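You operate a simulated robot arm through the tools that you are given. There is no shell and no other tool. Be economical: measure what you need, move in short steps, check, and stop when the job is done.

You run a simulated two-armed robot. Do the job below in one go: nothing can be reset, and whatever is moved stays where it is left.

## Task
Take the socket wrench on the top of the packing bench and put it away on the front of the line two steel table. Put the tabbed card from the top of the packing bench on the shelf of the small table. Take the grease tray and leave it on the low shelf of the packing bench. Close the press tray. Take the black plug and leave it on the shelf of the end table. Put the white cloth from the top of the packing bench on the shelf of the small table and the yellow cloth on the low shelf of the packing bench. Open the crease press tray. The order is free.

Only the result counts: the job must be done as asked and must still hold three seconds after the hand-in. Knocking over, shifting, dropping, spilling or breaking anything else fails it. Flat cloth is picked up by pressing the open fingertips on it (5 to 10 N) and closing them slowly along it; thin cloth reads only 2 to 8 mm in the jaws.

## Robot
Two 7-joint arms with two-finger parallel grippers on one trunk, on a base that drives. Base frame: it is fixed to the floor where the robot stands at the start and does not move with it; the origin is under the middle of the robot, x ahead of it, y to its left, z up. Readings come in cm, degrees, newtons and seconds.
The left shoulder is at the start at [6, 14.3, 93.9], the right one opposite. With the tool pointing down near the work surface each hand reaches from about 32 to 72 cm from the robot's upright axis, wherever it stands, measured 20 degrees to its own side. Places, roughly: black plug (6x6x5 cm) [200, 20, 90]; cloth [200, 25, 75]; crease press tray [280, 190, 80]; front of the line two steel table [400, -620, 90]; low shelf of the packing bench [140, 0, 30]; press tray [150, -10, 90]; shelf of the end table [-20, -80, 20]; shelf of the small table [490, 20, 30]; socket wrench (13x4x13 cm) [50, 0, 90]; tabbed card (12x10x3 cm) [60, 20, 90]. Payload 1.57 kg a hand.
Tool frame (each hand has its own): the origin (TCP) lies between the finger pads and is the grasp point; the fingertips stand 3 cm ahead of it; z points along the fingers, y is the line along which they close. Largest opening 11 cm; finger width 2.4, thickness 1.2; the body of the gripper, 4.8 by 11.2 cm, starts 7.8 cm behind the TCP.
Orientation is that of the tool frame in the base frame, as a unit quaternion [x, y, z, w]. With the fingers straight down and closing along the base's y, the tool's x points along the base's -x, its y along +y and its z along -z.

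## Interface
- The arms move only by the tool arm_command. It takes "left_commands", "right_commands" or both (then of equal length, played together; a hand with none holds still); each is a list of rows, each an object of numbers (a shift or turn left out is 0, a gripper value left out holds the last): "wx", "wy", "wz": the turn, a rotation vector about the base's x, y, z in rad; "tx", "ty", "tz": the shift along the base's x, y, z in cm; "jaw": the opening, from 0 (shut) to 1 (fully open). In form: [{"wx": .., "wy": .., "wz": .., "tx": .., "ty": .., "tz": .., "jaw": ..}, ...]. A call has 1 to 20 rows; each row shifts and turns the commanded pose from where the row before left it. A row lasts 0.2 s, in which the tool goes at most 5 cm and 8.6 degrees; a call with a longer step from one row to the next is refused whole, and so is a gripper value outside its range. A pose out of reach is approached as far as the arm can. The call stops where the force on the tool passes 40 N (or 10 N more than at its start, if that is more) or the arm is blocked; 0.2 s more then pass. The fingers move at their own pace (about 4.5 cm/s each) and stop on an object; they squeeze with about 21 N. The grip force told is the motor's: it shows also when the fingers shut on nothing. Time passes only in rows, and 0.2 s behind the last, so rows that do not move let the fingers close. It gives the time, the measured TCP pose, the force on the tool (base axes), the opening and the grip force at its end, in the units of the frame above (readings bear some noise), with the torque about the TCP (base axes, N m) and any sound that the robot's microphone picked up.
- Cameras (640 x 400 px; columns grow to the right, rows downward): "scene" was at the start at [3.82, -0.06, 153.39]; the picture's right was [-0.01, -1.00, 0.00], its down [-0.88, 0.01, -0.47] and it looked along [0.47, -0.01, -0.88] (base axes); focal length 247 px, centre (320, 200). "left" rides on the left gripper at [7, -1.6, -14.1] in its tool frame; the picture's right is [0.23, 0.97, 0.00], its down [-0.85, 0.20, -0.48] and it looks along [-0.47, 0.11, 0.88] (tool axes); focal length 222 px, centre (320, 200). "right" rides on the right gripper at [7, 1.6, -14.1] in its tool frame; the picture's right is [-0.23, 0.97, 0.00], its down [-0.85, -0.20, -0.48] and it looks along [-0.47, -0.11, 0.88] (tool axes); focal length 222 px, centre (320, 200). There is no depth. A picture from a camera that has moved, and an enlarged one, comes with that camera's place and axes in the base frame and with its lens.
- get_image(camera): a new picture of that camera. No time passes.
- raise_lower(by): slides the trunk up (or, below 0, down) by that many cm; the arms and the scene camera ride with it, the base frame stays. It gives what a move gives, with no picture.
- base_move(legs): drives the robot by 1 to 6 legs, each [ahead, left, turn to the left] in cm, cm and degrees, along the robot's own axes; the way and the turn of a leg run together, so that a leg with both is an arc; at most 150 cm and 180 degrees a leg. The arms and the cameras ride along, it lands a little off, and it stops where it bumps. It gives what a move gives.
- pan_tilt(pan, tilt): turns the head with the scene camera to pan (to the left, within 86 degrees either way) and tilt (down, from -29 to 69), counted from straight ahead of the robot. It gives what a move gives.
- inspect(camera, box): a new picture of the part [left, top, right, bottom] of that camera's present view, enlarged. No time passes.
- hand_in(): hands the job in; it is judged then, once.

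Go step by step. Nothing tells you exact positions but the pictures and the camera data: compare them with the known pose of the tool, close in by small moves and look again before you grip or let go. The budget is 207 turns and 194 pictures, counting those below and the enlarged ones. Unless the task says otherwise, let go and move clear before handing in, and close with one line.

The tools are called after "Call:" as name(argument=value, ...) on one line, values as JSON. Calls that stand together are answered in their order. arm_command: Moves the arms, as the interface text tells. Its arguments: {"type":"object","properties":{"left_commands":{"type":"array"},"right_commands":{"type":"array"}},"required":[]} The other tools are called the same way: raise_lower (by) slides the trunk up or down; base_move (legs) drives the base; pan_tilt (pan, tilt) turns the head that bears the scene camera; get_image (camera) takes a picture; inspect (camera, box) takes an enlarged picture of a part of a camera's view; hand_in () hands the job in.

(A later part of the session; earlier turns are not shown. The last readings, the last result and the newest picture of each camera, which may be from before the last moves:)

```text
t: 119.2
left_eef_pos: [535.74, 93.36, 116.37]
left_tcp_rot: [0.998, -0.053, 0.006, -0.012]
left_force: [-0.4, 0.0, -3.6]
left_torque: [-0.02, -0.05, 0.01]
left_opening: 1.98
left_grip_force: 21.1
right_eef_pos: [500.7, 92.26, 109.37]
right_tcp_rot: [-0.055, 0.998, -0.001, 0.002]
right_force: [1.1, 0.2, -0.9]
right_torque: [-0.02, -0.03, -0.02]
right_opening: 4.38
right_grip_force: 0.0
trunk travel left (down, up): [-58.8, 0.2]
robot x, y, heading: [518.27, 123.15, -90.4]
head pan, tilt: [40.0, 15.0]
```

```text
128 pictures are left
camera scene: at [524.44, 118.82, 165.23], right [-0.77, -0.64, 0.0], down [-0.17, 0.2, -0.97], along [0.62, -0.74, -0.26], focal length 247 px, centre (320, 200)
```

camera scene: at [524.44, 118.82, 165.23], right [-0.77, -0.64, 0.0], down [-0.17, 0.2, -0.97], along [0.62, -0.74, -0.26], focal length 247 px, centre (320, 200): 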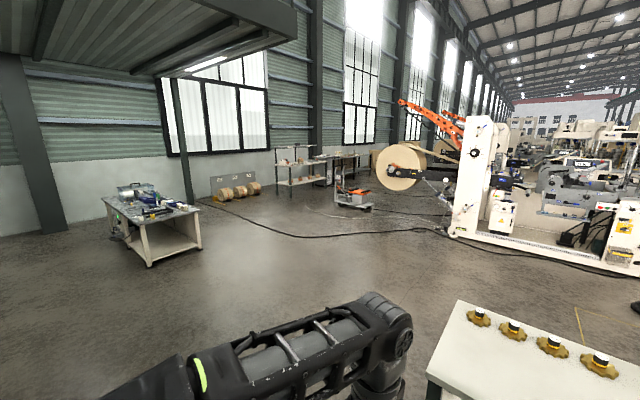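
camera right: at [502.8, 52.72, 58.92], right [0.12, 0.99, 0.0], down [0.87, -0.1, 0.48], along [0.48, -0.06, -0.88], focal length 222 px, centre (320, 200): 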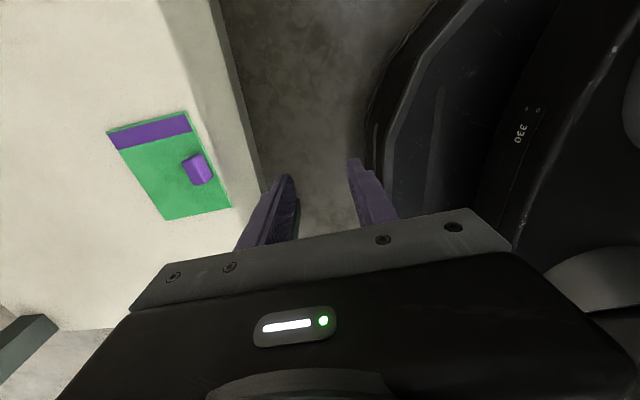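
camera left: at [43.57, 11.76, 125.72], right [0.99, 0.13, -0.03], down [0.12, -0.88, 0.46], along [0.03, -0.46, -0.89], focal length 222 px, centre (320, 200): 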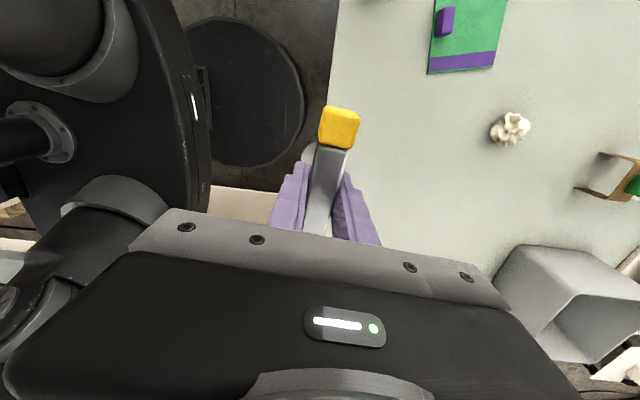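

Line 1 stands at y≈-330; line two must be behind it. Zooming to find a passage.

Call:
inspect(camera="scene", box=[370, 120, 640, 289])

Call:
pan_tilt(pan=0, tilt=5)

Call:
inspect(camera="scene", box=[250, 130, 450, 255])

Call:
inspect(camera="scene", box=[400, 130, 640, 280])

```text
2.37 times, centred on (505, 204) of scene
camera zoom: at [524.44, 118.82, 165.23], right [-0.77, -0.64, 0.0], down [-0.17, 0.2, -0.97], along [0.62, -0.74, -0.26], focal length 585 px, centre (-118, 189)
```

zoom: 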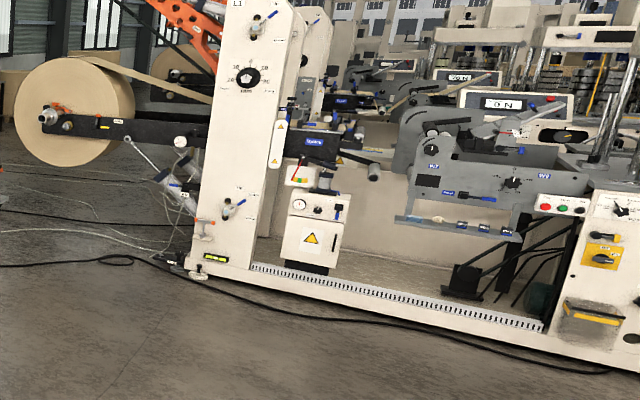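

```text
t: 120.3
left_eef_pos: [535.75, 93.35, 116.46]
left_tcp_rot: [0.998, -0.055, 0.007, -0.012]
left_force: [-0.1, -0.4, -3.0]
left_torque: [0.0, 0.02, 0.02]
left_opening: 1.97
left_grip_force: 21.1
right_eef_pos: [500.68, 92.26, 109.32]
right_tcp_rot: [-0.055, 0.998, -0.001, 0.001]
right_force: [-0.2, -0.4, 0.0]
right_torque: [-0.03, 0.01, 0.02]
right_opening: 4.39
right_grip_force: 0.1
trunk travel left (down, up): [-58.8, 0.2]
robot x, y, heading: [518.13, 123.06, -90.3]
head pan, tilt: [0.0, 5.0]
```

```text
3.20 times, centred on (350, 192) of scene
camera zoom: at [518.45, 116.82, 166.85], right [-1.0, 0.0, 0.0], down [0.0, 0.09, -1.0], along [0.0, -1.0, -0.09], focal length 791 px, centre (224, 224)
```

zoom: 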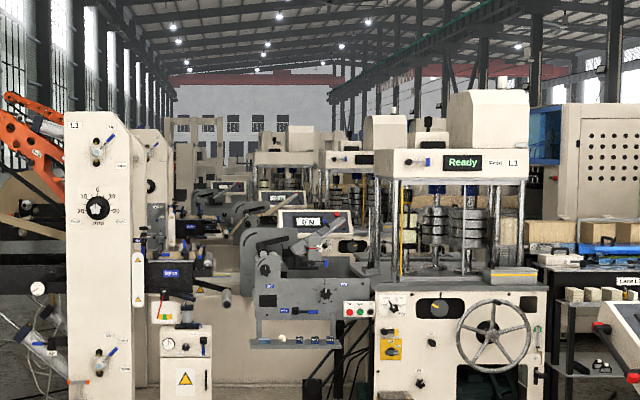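

```text
2.67 times, centred on (520, 205) of scene
camera zoom: at [518.45, 116.82, 166.85], right [-1.0, 0.0, 0.0], down [0.0, 0.09, -1.0], along [0.0, -1.0, -0.09], focal length 659 px, centre (-213, 187)
```

zoom: 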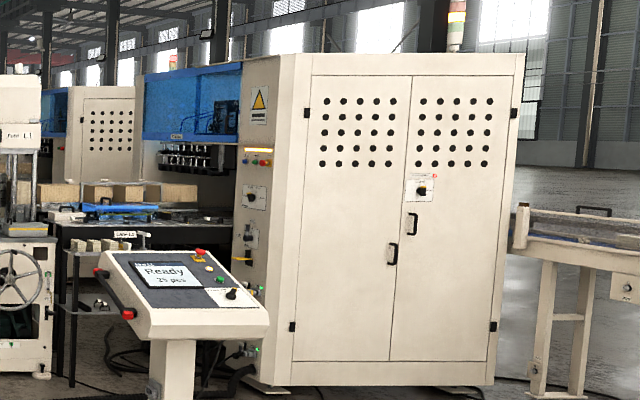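

The passage to the aisle between lines 1 and 2 is on the unwinder side (x>750). Drive over there and look.

Call:
base_move(legs=[[0, 0, 0.3], [0, 150, 0], [0, 80, 0], [150, 0, 0]])

Call:
pan_tilt(pan=0, tilt=22)

Call:
get_image(camera="scene")

```text
t: 138.9
left_eef_pos: [762.24, -58.19, 116.48]
left_tcp_rot: [0.998, -0.069, 0.007, -0.011]
left_force: [0.7, 0.0, -3.5]
left_torque: [0.02, -0.02, -0.06]
left_opening: 2.0
left_grip_force: 21.3
right_eef_pos: [727.3, -58.27, 109.42]
right_tcp_rot: [-0.04, 0.999, -0.001, 0.001]
right_force: [0.2, -0.6, 0.6]
right_torque: [-0.03, -0.01, 0.05]
right_opening: 4.41
right_grip_force: 0.1
trunk travel left (down, up): [-58.8, 0.2]
robot x, y, heading: [745.6, -27.72, -92.0]
head pan, tilt: [0.0, 5.0]
```

```text
t: 139.8
left_eef_pos: [762.34, -58.21, 116.42]
left_tcp_rot: [0.998, -0.068, 0.006, -0.013]
left_force: [0.1, 0.7, -1.6]
left_torque: [-0.02, 0.01, 0.01]
left_opening: 1.98
left_grip_force: 20.5
right_eef_pos: [727.32, -58.33, 109.36]
right_tcp_rot: [-0.041, 0.999, -0.001, 0.002]
right_force: [0.1, 0.0, -0.5]
right_torque: [0.02, 0.01, 0.0]
right_opening: 4.4
right_grip_force: 0.1
trunk travel left (down, up): [-58.8, 0.2]
robot x, y, heading: [745.35, -27.79, -91.8]
head pan, tilt: [0.0, 22.0]
```

```text
124 pictures are left
camera scene: at [745.64, -34.29, 164.1], right [-1.0, 0.03, 0.0], down [0.01, 0.37, -0.93], along [-0.03, -0.93, -0.37], focal length 247 px, centre (320, 200)
```

scene: 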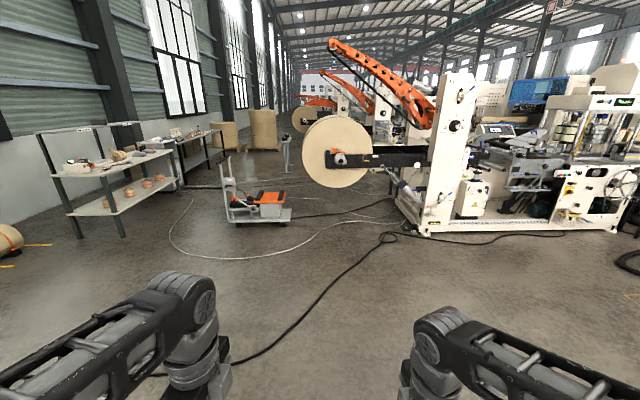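

There's a gap between the trolley (right end x≈880) and the racks (x≈995). I'll slide to x≈938, then advance.

Call:
base_move(legs=[[0, 0, 1.9], [0, 150, 0], [0, 42, 0], [150, 0, 0]])

Call:
get_image(camera="scene")

```text
t: 144.9
left_eef_pos: [858.01, -57.91, 116.33]
left_tcp_rot: [0.999, -0.05, 0.007, -0.013]
left_force: [-1.4, -0.6, -3.0]
left_torque: [-0.01, -0.07, -0.01]
left_opening: 2.0
left_grip_force: 21.5
right_eef_pos: [822.96, -59.33, 109.32]
right_tcp_rot: [-0.059, 0.998, 0.001, 0.002]
right_force: [-0.7, 0.0, 0.3]
right_torque: [0.0, -0.07, 0.03]
right_opening: 4.4
right_grip_force: 0.0
trunk travel left (down, up): [-58.8, 0.2]
robot x, y, heading: [840.47, -28.38, -89.7]
head pan, tilt: [0.0, 22.0]
stopped in leg 2: the robot was blocked; the commanded pose is now the measured one
```

```text
123 pictures are left
camera scene: at [840.41, -34.68, 164.09], right [-1.0, 0.0, 0.0], down [0.0, 0.38, -0.93], along [0.0, -0.93, -0.38], focal length 247 px, centre (320, 200)
```

scene: 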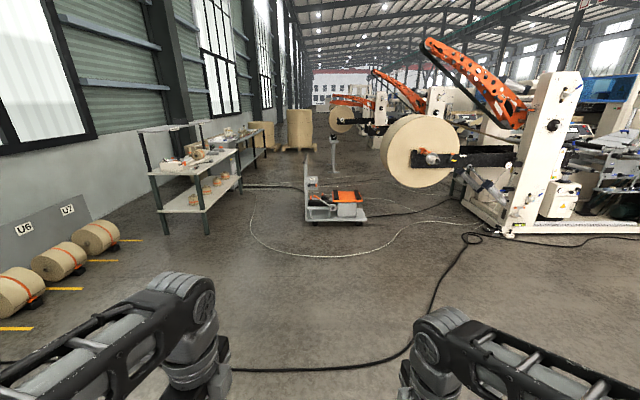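

Blocked on the left; check what I touched.

Call:
pan_tilt(pan=86, tilt=40)

Call:
get_image(camera="scene")

```text
t: 146.5
left_eef_pos: [858.32, -57.96, 116.36]
left_tcp_rot: [0.999, -0.05, 0.007, -0.013]
left_force: [0.2, -0.4, -2.9]
left_torque: [0.0, -0.02, 0.0]
left_opening: 1.98
left_grip_force: 21.0
right_eef_pos: [823.37, -59.18, 109.33]
right_tcp_rot: [-0.059, 0.998, -0.001, 0.002]
right_force: [-0.3, -0.1, -0.1]
right_torque: [-0.01, -0.04, 0.0]
right_opening: 4.41
right_grip_force: 0.1
trunk travel left (down, up): [-58.8, 0.2]
robot x, y, heading: [840.32, -28.2, -89.7]
head pan, tilt: [85.9, 40.0]
```

```text
122 pictures are left
camera scene: at [849.29, -25.91, 161.28], right [-0.07, -1.0, 0.0], down [-0.64, 0.04, -0.77], along [0.76, -0.05, -0.64], focal length 247 px, centre (320, 200)
```

scene: 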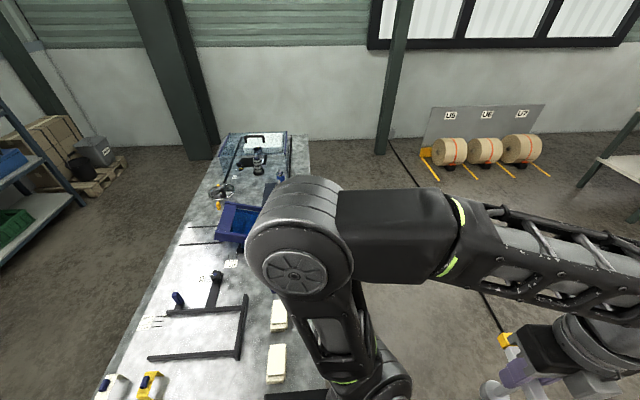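

The tool table's edge is beside me; objects on it look undisturbed. Move right a little, go forward past it, then left.

Call:
base_move(legs=[[0, -12, -0.3], [140, 0, 0], [0, 108, 0]])

Call:
pan_tilt(pan=0, tilt=25)

Call:
get_image(camera="scene")

```text
t: 159.6
left_eef_pos: [954.91, -200.01, 116.35]
left_tcp_rot: [0.998, -0.055, 0.007, -0.013]
left_force: [0.2, 0.7, -3.3]
left_torque: [-0.01, 0.04, 0.01]
left_opening: 2.0
left_grip_force: 20.4
right_eef_pos: [919.85, -201.03, 109.33]
right_tcp_rot: [-0.055, 0.998, -0.001, 0.002]
right_force: [0.0, 0.2, 0.2]
right_torque: [-0.02, 0.02, 0.02]
right_opening: 4.41
right_grip_force: 0.0
trunk travel left (down, up): [-58.8, 0.2]
robot x, y, heading: [937.52, -170.41, -90.3]
head pan, tilt: [85.9, 40.0]
```

```text
t: 161.2
left_eef_pos: [954.85, -200.18, 116.4]
left_tcp_rot: [0.998, -0.055, 0.006, -0.013]
left_force: [0.1, -0.2, -2.4]
left_torque: [-0.01, -0.06, 0.0]
left_opening: 1.98
left_grip_force: 21.5
right_eef_pos: [919.85, -201.0, 109.29]
right_tcp_rot: [-0.056, 0.998, -0.001, 0.002]
right_force: [-0.3, 0.1, 0.5]
right_torque: [-0.01, 0.02, 0.0]
right_opening: 4.4
right_grip_force: 0.0
trunk travel left (down, up): [-58.8, 0.2]
robot x, y, heading: [937.42, -169.85, -90.3]
head pan, tilt: [0.0, 25.0]
```

```text
121 pictures are left
camera scene: at [937.52, -176.61, 163.61], right [-1.0, 0.01, 0.0], down [0.0, 0.42, -0.91], along [-0.01, -0.91, -0.42], focal length 247 px, centre (320, 200)
```

scene: 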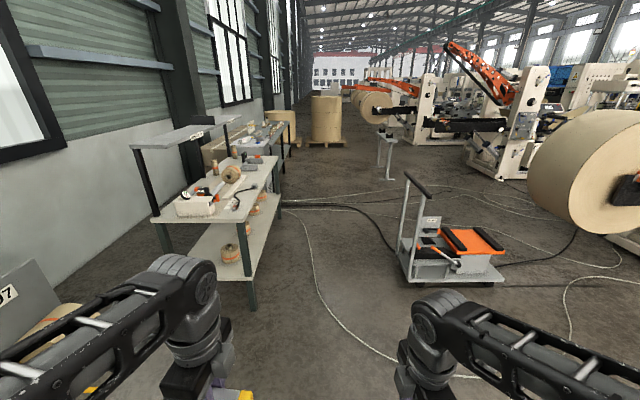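

Passage centre is x≈924. Go through to y≈-500 and turn to face -x.

Call:
base_move(legs=[[0, -13, 0.3], [150, 0, 0], [150, 0, 0], [30, 0, 0], [0, 0, -90]])

Call:
get_image(camera="scene")

```text
t: 182.1
left_eef_pos: [897.84, -518.64, 116.43]
left_tcp_rot: [-0.67, 0.742, -0.014, 0.004]
left_force: [-0.7, 0.7, -3.0]
left_torque: [0.0, -0.04, 0.01]
left_opening: 2.01
left_grip_force: 21.0
right_eef_pos: [896.64, -483.59, 109.35]
right_tcp_rot: [0.665, 0.746, -0.002, 0.001]
right_force: [-0.5, 0.4, 0.1]
right_torque: [0.0, 0.01, 0.03]
right_opening: 4.39
right_grip_force: 0.1
trunk travel left (down, up): [-58.8, 0.2]
robot x, y, heading: [927.67, -501.12, 179.9]
head pan, tilt: [0.0, 25.0]
```

```text
120 pictures are left
camera scene: at [921.57, -500.79, 163.61], right [0.0, 1.0, 0.0], down [0.42, 0.0, -0.91], along [-0.91, 0.0, -0.42], focal length 247 px, centre (320, 200)
```

scene: 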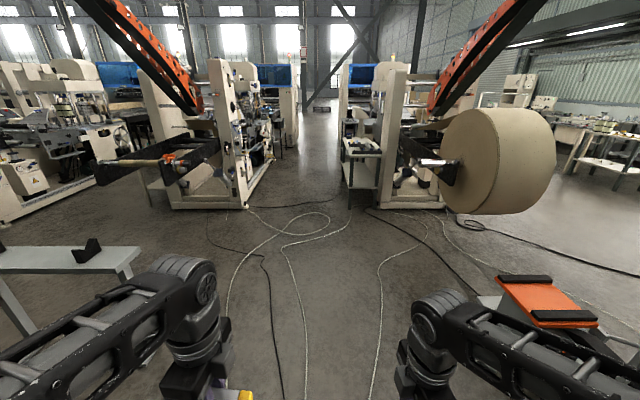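

The aisle between L2 (left, y≈-606) and L1 (right, y≈-463) is 143 cm wide. Go along its centre at y≈-535.

Call:
base_move(legs=[[0, 34, 0], [150, 0, 0], [150, 0, 0], [120, 0, 0]])

Call:
get_image(camera="scene")

Call:
pan_tilt(pan=50, tilt=30)

Call:
get_image(camera="scene")

```text
t: 204.0
left_eef_pos: [478.89, -552.01, 116.28]
left_tcp_rot: [-0.681, 0.732, -0.014, 0.005]
left_force: [-0.6, -0.2, -3.0]
left_torque: [0.0, 0.03, -0.01]
left_opening: 1.99
left_grip_force: 20.9
right_eef_pos: [476.55, -517.15, 109.32]
right_tcp_rot: [0.653, 0.758, -0.002, 0.001]
right_force: [0.3, -0.3, 0.1]
right_torque: [0.0, -0.04, -0.01]
right_opening: 4.4
right_grip_force: 0.1
trunk travel left (down, up): [-58.8, 0.2]
robot x, y, heading: [507.68, -533.2, -178.3]
head pan, tilt: [0.0, 25.0]
```

```text
119 pictures are left
camera scene: at [501.97, -533.48, 163.61], right [-0.03, 1.0, 0.0], down [0.42, 0.01, -0.91], along [-0.91, -0.03, -0.42], focal length 247 px, centre (320, 200)
```

scene: 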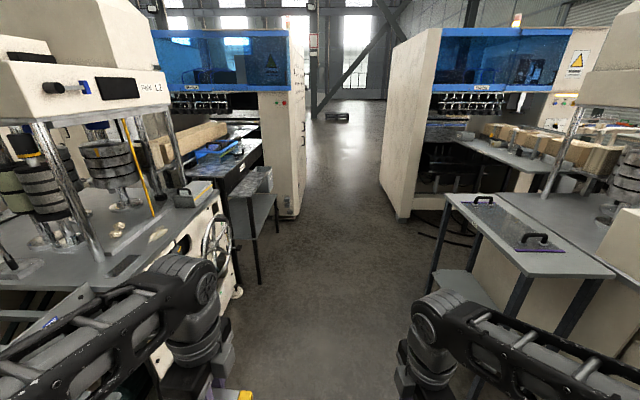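

```text
t: 205.2
left_eef_pos: [478.83, -551.96, 116.3]
left_tcp_rot: [-0.681, 0.732, -0.013, 0.005]
left_force: [0.5, 0.9, -3.5]
left_torque: [-0.01, 0.02, 0.02]
left_opening: 2.0
left_grip_force: 20.9
right_eef_pos: [476.46, -517.03, 109.43]
right_tcp_rot: [0.652, 0.758, -0.003, 0.0]
right_force: [0.1, 0.3, -0.5]
right_torque: [0.03, -0.01, -0.01]
right_opening: 4.39
right_grip_force: 0.0
trunk travel left (down, up): [-58.8, 0.2]
robot x, y, heading: [507.76, -533.27, -178.3]
head pan, tilt: [50.0, 30.0]
```

```text
118 pictures are left
camera scene: at [505.61, -540.29, 162.81], right [-0.78, 0.62, 0.0], down [0.31, 0.39, -0.87], along [-0.54, -0.68, -0.5], focal length 247 px, centre (320, 200)
```

scene: 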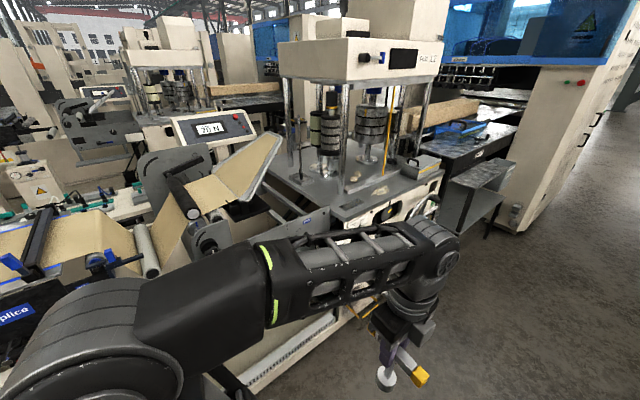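

The Line-2 table lies between the fold machine and the cabinet. Zoom in.

Call:
inspect(camera="scene", box=[400, 90, 560, 240])

Call:
base_move(legs=[[85, 0, -1.6]])

Call:
pan_tilt(pan=60, tilt=35)

Call:
get_image(camera="scene")

```text
2.67 times, centred on (480, 165) of scene
camera zoom: at [505.61, -540.29, 162.81], right [-0.78, 0.62, 0.0], down [0.31, 0.39, -0.87], along [-0.54, -0.68, -0.5], focal length 659 px, centre (-107, 293)
```

zoom: 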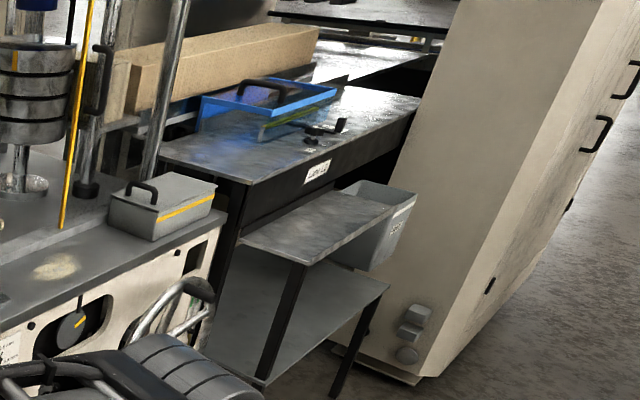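

```text
t: 209.7
left_eef_pos: [393.65, -551.11, 116.43]
left_tcp_rot: [-0.663, 0.748, -0.015, 0.005]
left_force: [0.4, -0.1, -3.1]
left_torque: [0.01, 0.02, 0.0]
left_opening: 1.98
left_grip_force: 20.9
right_eef_pos: [392.97, -516.1, 109.32]
right_tcp_rot: [0.672, 0.741, -0.001, 0.0]
right_force: [0.1, -0.6, 0.6]
right_torque: [0.0, 0.0, -0.03]
right_opening: 4.39
right_grip_force: 0.1
trunk travel left (down, up): [-58.8, 0.2]
robot x, y, heading: [423.79, -533.89, 178.9]
head pan, tilt: [50.0, 30.0]
```

```text
t: 210.4
left_eef_pos: [393.73, -551.0, 116.32]
left_tcp_rot: [-0.662, 0.749, -0.014, 0.004]
left_force: [0.4, 0.3, -3.8]
left_torque: [-0.01, 0.02, 0.01]
left_opening: 2.0
left_grip_force: 20.8
right_eef_pos: [393.1, -516.0, 109.31]
right_tcp_rot: [0.672, 0.74, -0.002, 0.0]
right_force: [0.5, 0.6, 0.6]
right_torque: [-0.01, -0.02, 0.02]
right_opening: 4.38
right_grip_force: 0.0
trunk travel left (down, up): [-58.8, 0.2]
robot x, y, heading: [423.75, -533.91, 178.7]
head pan, tilt: [60.0, 35.0]
```

```text
116 pictures are left
camera scene: at [422.43, -541.34, 162.04], right [-0.86, 0.52, 0.0], down [0.3, 0.49, -0.82], along [-0.42, -0.7, -0.57], focal length 247 px, centre (320, 200)
```

scene: 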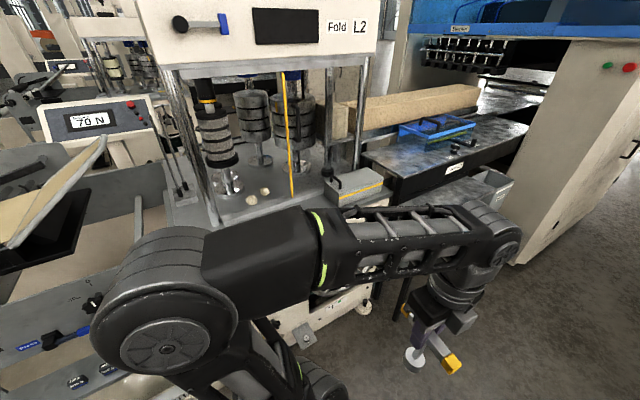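

By the coordinates, [400,-620] is the grey steel bed at the fold machine L2. I turn to face it and look directly.

Call:
base_move(legs=[[0, 0, 91]])

Call:
pan_tilt(pan=0, tilt=35)

Call:
get_image(camera="scene")

Call:
pan_tilt(pan=-45, tilt=30)

Call:
get_image(camera="scene")

```text
t: 214.7
left_eef_pos: [441.76, -563.11, 116.27]
left_tcp_rot: [0.999, -0.046, 0.007, -0.012]
left_force: [-0.2, -0.1, -2.8]
left_torque: [-0.01, -0.03, 0.0]
left_opening: 1.99
left_grip_force: 20.9
right_eef_pos: [406.74, -564.74, 109.39]
right_tcp_rot: [-0.064, 0.998, -0.001, 0.002]
right_force: [0.1, -0.7, 0.2]
right_torque: [0.0, 0.02, 0.0]
right_opening: 4.4
right_grip_force: 0.1
trunk travel left (down, up): [-58.8, 0.2]
robot x, y, heading: [423.64, -533.97, -89.4]
head pan, tilt: [60.0, 35.0]
```

```text
t: 216.0
left_eef_pos: [441.94, -563.21, 116.26]
left_tcp_rot: [0.999, -0.045, 0.007, -0.013]
left_force: [0.3, -0.5, -3.1]
left_torque: [0.0, 0.0, -0.02]
left_opening: 2.0
left_grip_force: 21.6
right_eef_pos: [406.82, -564.75, 109.4]
right_tcp_rot: [-0.065, 0.998, -0.001, 0.002]
right_force: [-0.4, 0.3, 0.2]
right_torque: [0.02, 0.02, 0.0]
right_opening: 4.4
right_grip_force: 0.1
trunk travel left (down, up): [-58.8, 0.2]
robot x, y, heading: [423.92, -533.71, -89.2]
head pan, tilt: [0.0, 35.0]
```

```text
115 pictures are left
camera scene: at [424.07, -539.56, 162.03], right [-1.0, -0.01, 0.0], down [-0.01, 0.57, -0.82], along [0.01, -0.82, -0.57], focal length 247 px, centre (320, 200)
```

scene: 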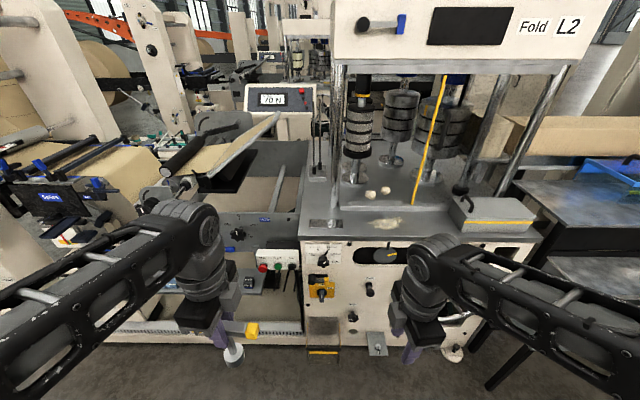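

```text
t: 217.1
left_eef_pos: [441.87, -562.98, 116.26]
left_tcp_rot: [0.999, -0.046, 0.008, -0.012]
left_force: [0.4, -0.1, -3.2]
left_torque: [-0.01, 0.02, 0.02]
left_opening: 1.98
left_grip_force: 21.7
right_eef_pos: [406.87, -564.92, 109.45]
right_tcp_rot: [-0.064, 0.998, -0.001, 0.001]
right_force: [0.1, 0.2, 0.2]
right_torque: [-0.02, 0.02, -0.01]
right_opening: 4.38
right_grip_force: 0.1
trunk travel left (down, up): [-58.8, 0.2]
robot x, y, heading: [423.52, -533.79, -89.5]
head pan, tilt: [-45.0, 30.0]
```

```text
114 pictures are left
camera scene: at [417.65, -537.23, 162.81], right [-0.72, 0.7, 0.0], down [0.35, 0.36, -0.87], along [-0.6, -0.62, -0.5], focal length 247 px, centre (320, 200)
```

scene: 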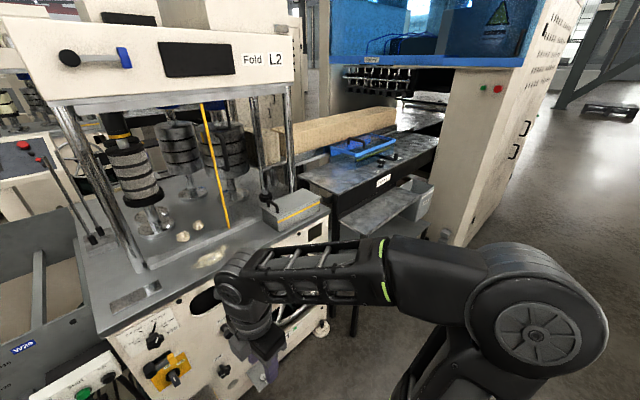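

The worn front strip of the L2 steel bed is at [396,-623, ~90] — exactly the target spot. I shift right 42 cm and forward 22 cm so the left hand faces it.

Call:
base_move(legs=[[0, -42, -0.5], [22, 0, 0]])

Call:
pan_tilt(pan=10, tilt=50)

Call:
get_image(camera="scene")

Call:
get_image(camera="left")

```text
t: 221.0
left_eef_pos: [399.2, -585.45, 116.37]
left_tcp_rot: [0.999, -0.051, 0.006, -0.014]
left_force: [-0.1, 0.1, -3.4]
left_torque: [0.03, -0.03, -0.01]
left_opening: 1.98
left_grip_force: 20.8
right_eef_pos: [364.04, -586.75, 109.23]
right_tcp_rot: [-0.059, 0.998, 0.0, 0.002]
right_force: [0.9, 0.1, 0.0]
right_torque: [0.01, 0.02, 0.0]
right_opening: 4.4
right_grip_force: 0.0
trunk travel left (down, up): [-58.8, 0.2]
robot x, y, heading: [381.34, -556.1, -89.8]
head pan, tilt: [-45.0, 30.0]
```

```text
t: 222.2
left_eef_pos: [399.22, -585.35, 116.27]
left_tcp_rot: [0.999, -0.051, 0.007, -0.013]
left_force: [-0.5, 0.6, -4.2]
left_torque: [-0.01, 0.01, 0.01]
left_opening: 2.0
left_grip_force: 21.0
right_eef_pos: [364.03, -586.6, 109.33]
right_tcp_rot: [-0.059, 0.998, -0.001, 0.002]
right_force: [-0.5, 0.3, 0.6]
right_torque: [0.0, 0.0, 0.03]
right_opening: 4.4
right_grip_force: 0.1
trunk travel left (down, up): [-58.8, 0.2]
robot x, y, heading: [381.0, -555.86, -89.8]
head pan, tilt: [10.0, 50.0]
```

```text
113 pictures are left
camera scene: at [382.9, -560.43, 159.86], right [-0.98, -0.17, 0.0], down [-0.13, 0.75, -0.64], along [0.11, -0.63, -0.77], focal length 247 px, centre (320, 200)
```

scene: 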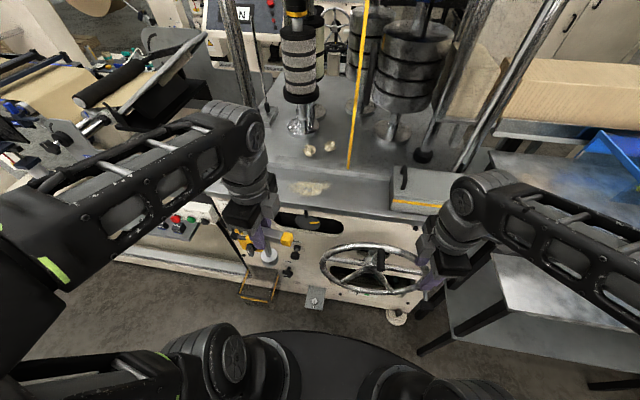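

```text
112 pictures are left
camera left: at [405.92, -584.75, 130.68], right [0.13, -0.99, -0.02], down [-0.88, -0.12, 0.46], along [-0.46, -0.04, -0.89], focal length 222 px, centre (320, 200)
```

left: 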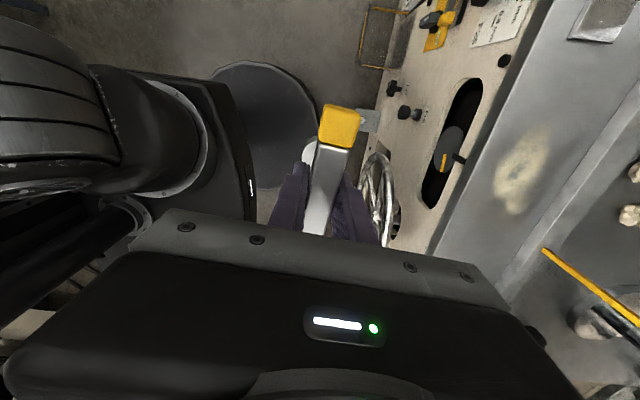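

The spot is confirmed at [396,-623]. Extend the left arm there at height, slowly.

Call:
arm_command(left_commands=[{"ty": -1.5, "tx": -0.2}, {"ty": -2, "tx": -0.2}, {"ty": -2, "tx": -0.2}, {"ty": -2, "tx": -0.2}, {"ty": -2, "tx": -0.2}, {"ty": -2, "tx": -0.2}, {"ty": -2, "tx": -0.2}, {"ty": -2, "tx": -0.2}, {"ty": -2, "tx": -0.2}, {"ty": -2, "tx": -0.2}, {"ty": -2, "tx": -0.2}, {"ty": -2, "tx": -0.2}, {"ty": -2}, {"ty": -2}, {"ty": -2}, {"ty": -2}, {"ty": -2}, {"ty": -2}, {"ty": -2}, {}])

Call:
get_image(camera="left")

Call:
get_image(camera="scene")

```text
t: 226.4
left_eef_pos: [397.05, -605.17, 116.13]
left_tcp_rot: [0.999, -0.051, 0.007, -0.012]
left_force: [-0.4, -0.2, -3.5]
left_torque: [-0.01, 0.03, 0.01]
left_opening: 2.0
left_grip_force: 20.8
left hand out of reach, approached as far as the arm can: row 6, 11, 12, 13, 14, 15, 16, 17, 18, 19
right_eef_pos: [364.12, -586.83, 109.41]
right_tcp_rot: [-0.06, 0.998, -0.001, 0.002]
right_force: [-0.1, -0.5, 0.5]
right_torque: [0.02, 0.01, 0.01]
right_opening: 4.4
right_grip_force: 0.2
trunk travel left (down, up): [-58.8, 0.2]
robot x, y, heading: [381.23, -555.59, -90.0]
head pan, tilt: [10.0, 50.0]
```

```text
111 pictures are left
camera left: at [403.82, -604.48, 130.5], right [0.13, -0.99, -0.02], down [-0.88, -0.12, 0.46], along [-0.46, -0.04, -0.89], focal length 222 px, centre (320, 200)
```

left: 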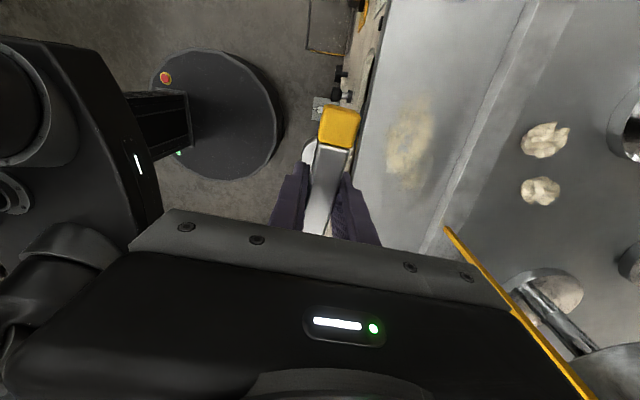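

```text
110 pictures are left
camera scene: at [382.91, -560.44, 159.86], right [-0.98, -0.17, 0.0], down [-0.13, 0.75, -0.64], along [0.11, -0.63, -0.77], focal length 247 px, centre (320, 200)
```

scene: 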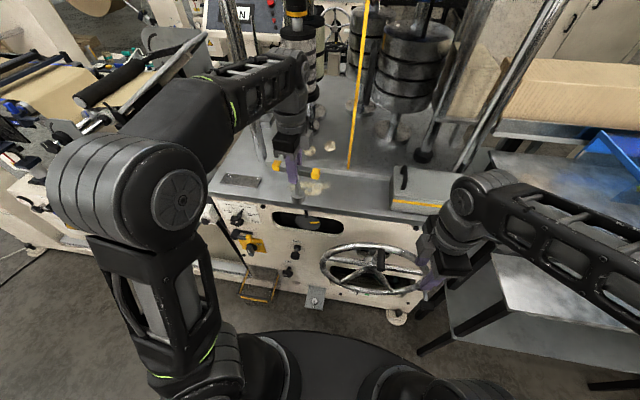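

Reach ends 17 cm short, so I drive 11 cm closer (front clearance ≈20 cm), then lower and extend.

Call:
base_move(legs=[[11, 0, 0]])

Call:
arm_command(left_commands=[{"tz": -1.5, "ty": -1}, {"tz": -1.5, "ty": -1}, {"tz": -1.5, "ty": -1}, {"tz": -1.5, "ty": -1}, {"tz": -1, "ty": -1}, {"ty": -1}, {}])

Call:
get_image(camera="left")

Call:
get_image(camera="scene")

```text
t: 227.6
left_eef_pos: [397.01, -616.37, 116.16]
left_tcp_rot: [0.999, -0.05, 0.007, -0.014]
left_force: [0.0, -0.9, -3.3]
left_torque: [0.02, -0.03, 0.01]
left_opening: 1.98
left_grip_force: 20.6
right_eef_pos: [364.03, -597.94, 109.33]
right_tcp_rot: [-0.06, 0.998, 0.0, 0.002]
right_force: [0.6, 0.2, -0.2]
right_torque: [0.03, 0.01, -0.02]
right_opening: 4.4
right_grip_force: 0.0
trunk travel left (down, up): [-58.8, 0.2]
robot x, y, heading: [381.31, -566.92, -89.9]
head pan, tilt: [10.0, 50.0]
```

```text
t: 229.2
left_eef_pos: [397.06, -622.19, 109.12]
left_tcp_rot: [0.999, -0.05, 0.006, -0.012]
left_force: [-0.8, -0.4, -2.3]
left_torque: [0.0, 0.0, 0.03]
left_opening: 2.01
left_grip_force: 20.8
right_eef_pos: [364.04, -597.66, 109.24]
right_tcp_rot: [-0.059, 0.998, -0.001, 0.002]
right_force: [-0.3, -0.6, -0.2]
right_torque: [-0.01, -0.03, -0.03]
right_opening: 4.39
right_grip_force: 0.1
trunk travel left (down, up): [-58.8, 0.2]
robot x, y, heading: [380.98, -566.91, -90.0]
head pan, tilt: [10.0, 50.0]
```

```text
109 pictures are left
camera left: at [403.85, -621.49, 123.43], right [0.13, -0.99, -0.02], down [-0.88, -0.12, 0.46], along [-0.46, -0.04, -0.89], focal length 222 px, centre (320, 200)
```

left: 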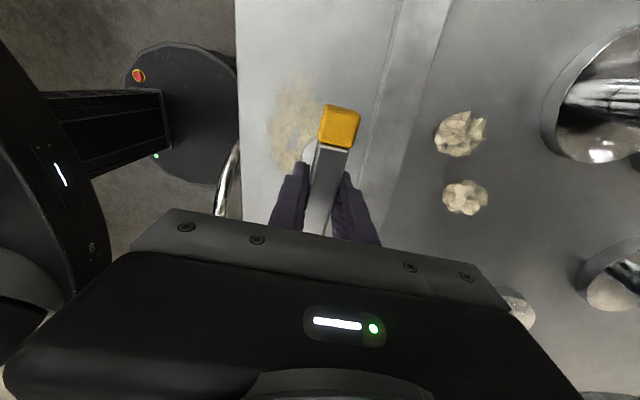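

```text
108 pictures are left
camera scene: at [382.92, -571.47, 159.86], right [-0.98, -0.17, 0.0], down [-0.13, 0.75, -0.64], along [0.11, -0.63, -0.77], focal length 247 px, centre (320, 200)
```

scene: 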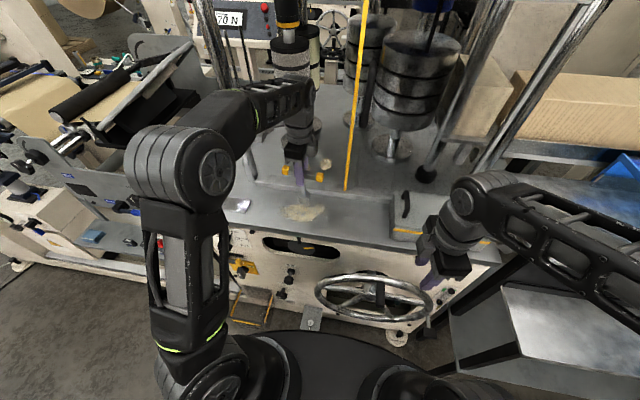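

Wrench is over the strip's middle. Lower to contact in small steps.

Call:
arm_command(left_commands=[{"tz": -1.5, "ty": 0.5}, {"tz": -1.5}, {"tz": -1}, {"tz": -1}, {"tz": -0.7}, {"tz": -0.5}, {"tz": -0.5}, {}])

Call:
inspect(camera="scene", box=[230, 120, 390, 260])

```text
t: 230.7
left_eef_pos: [396.94, -621.74, 103.39]
left_tcp_rot: [0.999, -0.051, 0.005, -0.009]
left_force: [-0.3, 5.1, 17.0]
left_torque: [0.17, 0.03, 0.02]
left_opening: 1.99
left_grip_force: 21.2
right_eef_pos: [363.92, -597.67, 109.46]
right_tcp_rot: [-0.06, 0.998, -0.002, 0.002]
right_force: [0.1, -0.8, 0.4]
right_torque: [0.05, -0.02, 0.02]
right_opening: 4.39
right_grip_force: 0.1
trunk travel left (down, up): [-58.8, 0.2]
robot x, y, heading: [381.41, -566.77, -89.8]
head pan, tilt: [10.0, 50.0]
stopped in row 7 (left hand): the force on the tool passed its limit (the readings are from after the stop); the commanded pose is now the measured one
```

```text
2.86 times, centred on (310, 190) of scene
camera zoom: at [382.9, -571.29, 159.85], right [-0.98, -0.17, 0.0], down [-0.13, 0.75, -0.64], along [0.11, -0.63, -0.77], focal length 706 px, centre (349, 229)
```

zoom: 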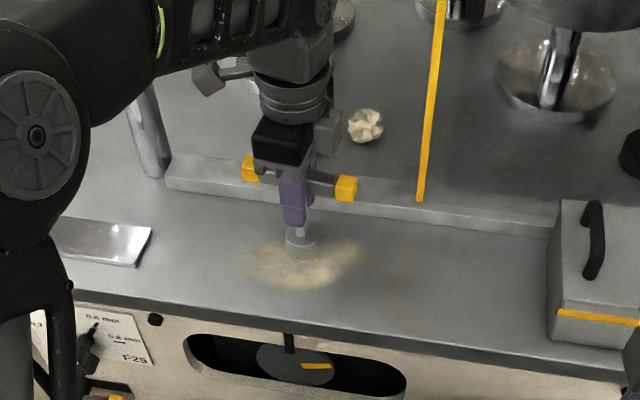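

Contact on the strip. Ease slightly, open, and lift away.

Call:
arm_command(left_commands=[{"tz": 0.1}, {"jaw": 0.22}, {"jaw": 0.3}, {"jaw": 0.4}, {"jaw": 0.5}, {}, {"tz": 1}, {"tz": 2}, {"tz": 3}, {"tz": 3}, {"tz": 3}, {}])

Call:
inspect(camera="scene", box=[230, 120, 390, 260])

```text
t: 233.3
left_eef_pos: [397.12, -621.76, 113.28]
left_tcp_rot: [0.999, -0.05, 0.006, -0.008]
left_force: [-0.7, -0.1, -0.1]
left_torque: [-0.03, -0.01, -0.01]
left_opening: 5.48
left_grip_force: 0.1
left hand out of reach, approached as far as the arm can: row 11
right_eef_pos: [364.05, -597.73, 109.38]
right_tcp_rot: [-0.059, 0.998, -0.001, 0.002]
right_force: [-0.5, 0.2, -0.2]
right_torque: [0.03, 0.02, 0.01]
right_opening: 4.42
right_grip_force: 0.1
trunk travel left (down, up): [-58.8, 0.2]
robot x, y, heading: [381.2, -566.92, -90.0]
head pan, tilt: [10.0, 50.0]
```

```text
2.86 times, centred on (310, 190) of scene
camera zoom: at [382.92, -571.46, 159.86], right [-0.98, -0.17, 0.0], down [-0.13, 0.75, -0.64], along [0.11, -0.63, -0.77], focal length 706 px, centre (349, 229)
```

zoom: 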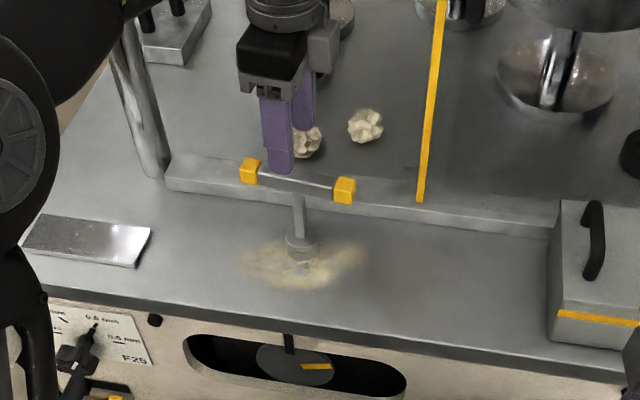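

The wrench stands on the front strip. Retract the arm, back into the aisle and drive back out.

Call:
arm_command(left_commands=[{"ty": 3}, {"ty": 3}, {"ty": 3}, {"ty": 3}, {"ty": 3}, {"ty": 3}, {"ty": 3}, {"ty": 3}, {"ty": 3}, {"ty": 3}, {"tx": 2}, {"tx": 2}])

Call:
base_move(legs=[[-33, 0, 0], [0, 0, 90], [150, 0, 0], [150, 0, 0], [150, 0, 0]])

Call:
pan_tilt(pan=0, tilt=25)

Call:
get_image(camera="scene")

```text
t: 235.9
left_eef_pos: [400.97, -591.75, 113.35]
left_tcp_rot: [0.999, -0.05, 0.007, -0.009]
left_force: [-0.3, -0.5, -0.9]
left_torque: [-0.03, 0.01, 0.0]
left_opening: 5.49
left_grip_force: 0.0
right_eef_pos: [364.01, -597.7, 109.37]
right_tcp_rot: [-0.059, 0.998, -0.001, 0.002]
right_force: [0.4, 0.0, 0.0]
right_torque: [0.0, -0.01, -0.02]
right_opening: 4.39
right_grip_force: 0.1
trunk travel left (down, up): [-58.8, 0.2]
robot x, y, heading: [381.31, -566.82, -90.0]
head pan, tilt: [10.0, 50.0]
```

```text
t: 263.0
left_eef_pos: [856.28, -522.76, 113.25]
left_tcp_rot: [0.757, 0.653, -0.003, -0.011]
left_force: [0.0, 0.4, 0.1]
left_torque: [0.04, -0.01, 0.04]
left_opening: 5.49
left_grip_force: 0.1
right_eef_pos: [860.51, -559.77, 109.29]
right_tcp_rot: [0.732, -0.681, -0.001, -0.002]
right_force: [0.2, 0.0, 0.0]
right_torque: [0.01, -0.01, 0.01]
right_opening: 4.41
right_grip_force: 0.1
trunk travel left (down, up): [-58.8, 0.2]
robot x, y, heading: [830.28, -540.98, -2.4]
head pan, tilt: [10.0, 50.0]
```

```text
t: 263.9
left_eef_pos: [856.21, -522.63, 113.26]
left_tcp_rot: [0.758, 0.653, -0.002, -0.01]
left_force: [-0.1, 0.5, 0.6]
left_torque: [0.02, -0.01, 0.0]
left_opening: 5.52
left_grip_force: 0.1
right_eef_pos: [860.42, -559.87, 109.33]
right_tcp_rot: [0.732, -0.682, -0.001, -0.002]
right_force: [-0.5, 0.6, 0.7]
right_torque: [0.01, -0.02, -0.05]
right_opening: 4.41
right_grip_force: 0.0
trunk travel left (down, up): [-58.8, 0.2]
robot x, y, heading: [830.12, -541.33, -2.8]
head pan, tilt: [0.0, 25.0]
```

```text
105 pictures are left
camera scene: at [837.02, -541.51, 163.6], right [-0.05, -1.0, 0.0], down [-0.42, 0.02, -0.91], along [0.91, -0.04, -0.42], focal length 247 px, centre (320, 200)
```

scene: 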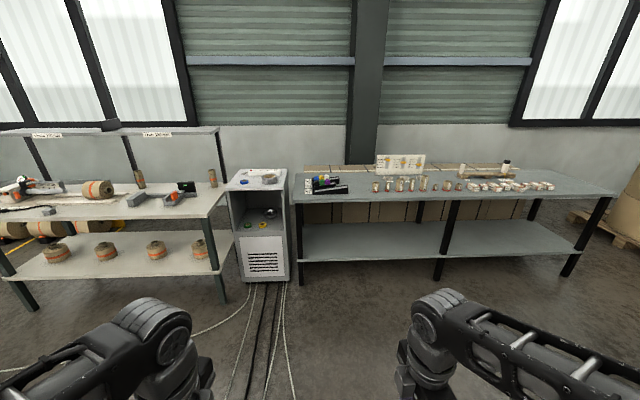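

Call:
base_move(legs=[[0, 0, 2.6], [94, 0, 0], [0, 0, 90], [150, 0, 0], [150, 0, 0], [72, 0, 0]])

Call:
get_image(camera="scene")

```text
t: 290.4
left_eef_pos: [912.96, -146.84, 113.19]
left_tcp_rot: [0.068, 0.998, -0.009, -0.006]
left_force: [-0.6, 0.8, 0.8]
left_torque: [0.0, 0.02, 0.01]
left_opening: 5.5
left_grip_force: 0.1
right_eef_pos: [949.96, -142.14, 109.35]
right_tcp_rot: [0.999, 0.042, -0.002, -0.001]
right_force: [-0.6, -0.3, -0.1]
right_torque: [0.01, -0.01, 0.02]
right_opening: 4.41
right_grip_force: 0.1
trunk travel left (down, up): [-58.8, 0.2]
robot x, y, heading: [931.37, -172.16, 87.8]
head pan, tilt: [0.0, 25.0]
```

```text
104 pictures are left
camera scene: at [932.31, -166.14, 163.61], right [1.0, -0.04, 0.0], down [-0.02, -0.42, -0.91], along [0.03, 0.91, -0.42], focal length 247 px, centre (320, 200)
```

scene: 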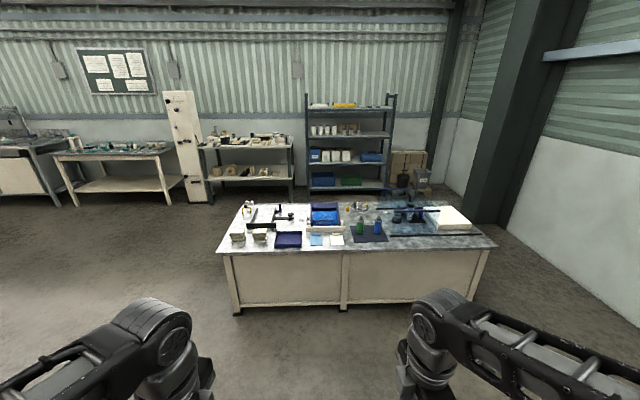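

Nothing disturbed there. Head back toward the bench's right-hand end along y≈-90.

Call:
base_move(legs=[[0, 0, 92.2], [120, -78, 0], [150, 0, 0], [150, 0, 0], [100, 0, 0]])

Call:
get_image(camera="scene")

```text
t: 320.2
left_eef_pos: [388.49, -129.0, 113.25]
left_tcp_rot: [-0.682, 0.731, -0.01, 0.002]
left_force: [-1.2, 0.3, 1.0]
left_torque: [0.0, 0.02, 0.0]
left_opening: 5.5
left_grip_force: 0.0
right_eef_pos: [381.47, -92.24, 109.4]
right_tcp_rot: [0.652, 0.758, -0.002, 0.001]
right_force: [-0.2, 0.4, -0.8]
right_torque: [-0.01, -0.03, -0.03]
right_opening: 4.4
right_grip_force: 0.0
trunk travel left (down, up): [-58.8, 0.2]
robot x, y, heading: [412.8, -108.44, -178.2]
head pan, tilt: [0.0, 25.0]
```

```text
103 pictures are left
camera scene: at [406.92, -108.61, 163.61], right [-0.03, 1.0, 0.0], down [0.42, 0.01, -0.91], along [-0.91, -0.03, -0.42], focal length 247 px, centre (320, 200)
```

scene: 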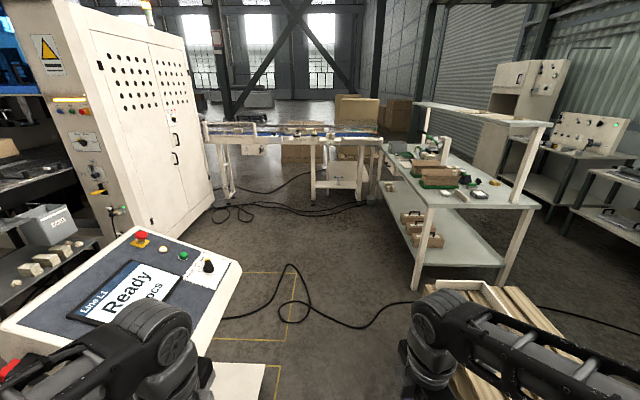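

The console edge is at y≈-138 and pallets at y>-45, so I pass at y≈-84, then turn to face the bench from its right side at x≈228.

Call:
base_move(legs=[[0, -25, -1.8], [150, 0, 0], [34, 0, 0], [0, 0, -90]])

Call:
pan_tilt(pan=0, tilt=45)

Call:
get_image(camera="scene")

```text
t: 334.9
left_eef_pos: [206.83, -55.75, 113.24]
left_tcp_rot: [0.071, 0.997, -0.01, -0.007]
left_force: [0.4, -0.8, -0.5]
left_torque: [-0.01, 0.0, -0.01]
left_opening: 5.52
left_grip_force: 0.2
right_eef_pos: [243.99, -51.35, 109.35]
right_tcp_rot: [0.999, 0.038, -0.002, -0.002]
right_force: [0.6, 0.4, -0.4]
right_torque: [-0.03, 0.0, 0.02]
right_opening: 4.42
right_grip_force: 0.1
trunk travel left (down, up): [-58.8, 0.2]
robot x, y, heading: [225.68, -81.65, 87.6]
head pan, tilt: [0.0, 25.0]
```

```text
t: 335.8
left_eef_pos: [206.87, -55.67, 113.28]
left_tcp_rot: [0.071, 0.997, -0.009, -0.007]
left_force: [0.9, -0.6, 0.6]
left_torque: [0.03, 0.0, 0.02]
left_opening: 5.48
left_grip_force: 0.1
right_eef_pos: [243.94, -51.35, 109.44]
right_tcp_rot: [0.999, 0.039, -0.001, -0.002]
right_force: [0.0, 0.2, -0.6]
right_torque: [-0.01, -0.01, -0.02]
right_opening: 4.41
right_grip_force: 0.0
trunk travel left (down, up): [-58.8, 0.2]
robot x, y, heading: [225.61, -81.43, 88.0]
head pan, tilt: [0.0, 45.0]
```

```text
102 pictures are left
camera scene: at [226.15, -76.3, 160.56], right [1.0, -0.04, 0.0], down [-0.03, -0.71, -0.71], along [0.03, 0.71, -0.71], focal length 247 px, centre (320, 200)
```

scene: 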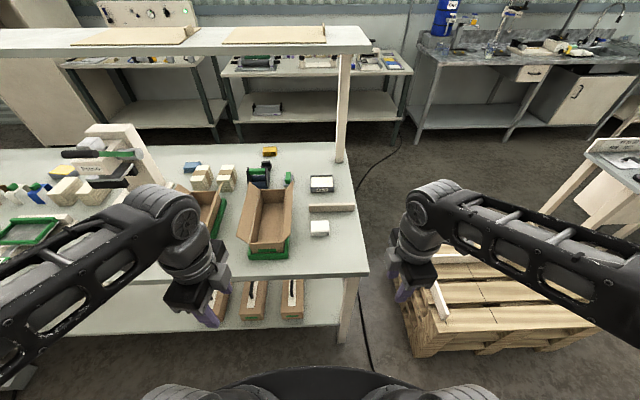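

The white folded stack is right ahead at about [228,-18]. Zoom.

Call:
inspect(camera="scene", box=[240, 160, 368, 260])

```text
4.00 times, centred on (304, 210) of scene
camera zoom: at [226.15, -76.3, 160.56], right [1.0, -0.04, 0.0], down [-0.03, -0.71, -0.71], along [0.03, 0.71, -0.71], focal length 989 px, centre (384, 160)
```

zoom: 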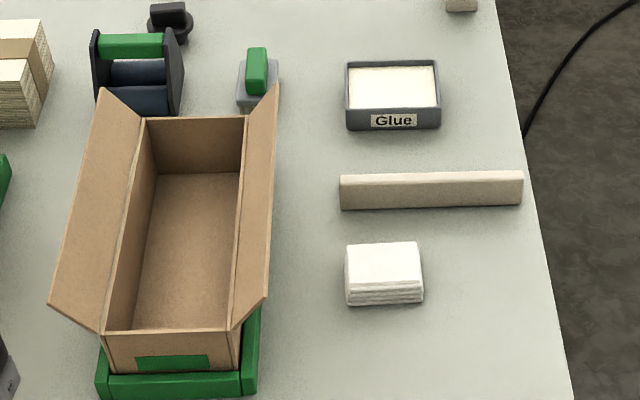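

The stack is ~7.4 × 5 cm, centred [228.9,-17.7]. I move 8 cm closer and bring the right hand above it, turned to close along x, fully open.

Call:
base_move(legs=[[8, 0, 2]])

Call:
arm_command(right_commands=[{"wz": -0.1373, "ty": 1, "jaw": 1}, {"wz": -0.1373, "ty": 2}, {"wz": -0.1373, "ty": 2, "tx": -1}, {"wz": -0.1373, "ty": 2, "tx": -1}, {"wz": -0.1373, "ty": 2, "tx": -1}, {"wz": -0.1373, "ty": 2, "tx": -1.5}, {"wz": -0.1373, "ty": 2, "tx": -1.5}, {"wz": -0.1373, "ty": 2, "tx": -1.5}, {"wz": -0.1373, "ty": 2, "tx": -1.5}, {"wz": -0.1373, "ty": 2, "tx": -1.5}, {"wz": -0.1373, "ty": 2, "tx": -1.5}, {"wz": -0.1373, "ty": 2, "tx": -1.5}, {"ty": 2, "tx": -0.5}, {}])

Call:
get_image(camera="right")

```text
t: 336.8
left_eef_pos: [206.22, -48.28, 113.32]
left_tcp_rot: [0.054, 0.998, -0.01, -0.006]
left_force: [0.1, 1.2, -0.3]
left_torque: [-0.02, 0.0, -0.03]
left_opening: 5.51
left_grip_force: 0.0
right_eef_pos: [242.99, -42.62, 109.43]
right_tcp_rot: [0.998, 0.056, -0.002, 0.0]
right_force: [0.4, 0.0, -0.1]
right_torque: [-0.07, 0.0, 0.03]
right_opening: 4.42
right_grip_force: 0.1
trunk travel left (down, up): [-58.8, 0.2]
robot x, y, heading: [226.23, -73.29, 89.6]
head pan, tilt: [0.0, 45.0]
```

```text
t: 339.8
left_eef_pos: [206.17, -48.52, 113.11]
left_tcp_rot: [0.054, 0.998, -0.009, -0.006]
left_force: [-0.1, -0.8, 0.5]
left_torque: [0.0, 0.06, -0.03]
left_opening: 5.48
left_grip_force: 0.0
right_eef_pos: [229.16, -17.93, 109.33]
right_tcp_rot: [0.719, -0.695, 0.0, -0.003]
right_force: [0.6, 0.3, -0.5]
right_torque: [0.0, 0.0, -0.03]
right_opening: 11.0
right_grip_force: 0.1
trunk travel left (down, up): [-58.8, 0.2]
robot x, y, heading: [226.12, -73.72, 89.8]
head pan, tilt: [0.0, 45.0]
```

```text
100 pictures are left
camera right: at [227.87, -24.86, 123.46], right [-0.98, 0.19, 0.0], down [0.17, 0.86, 0.48], along [0.1, 0.47, -0.88], focal length 222 px, centre (320, 200)
```

right: 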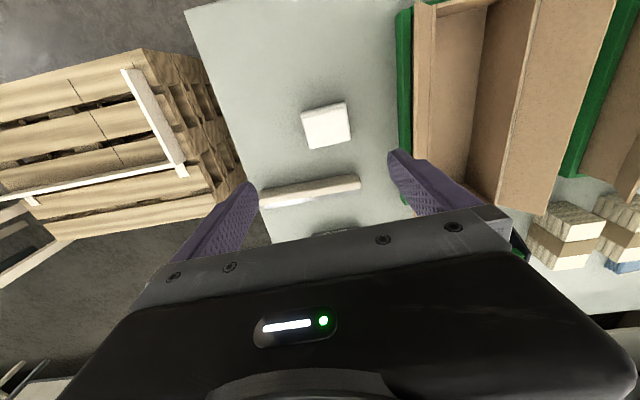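

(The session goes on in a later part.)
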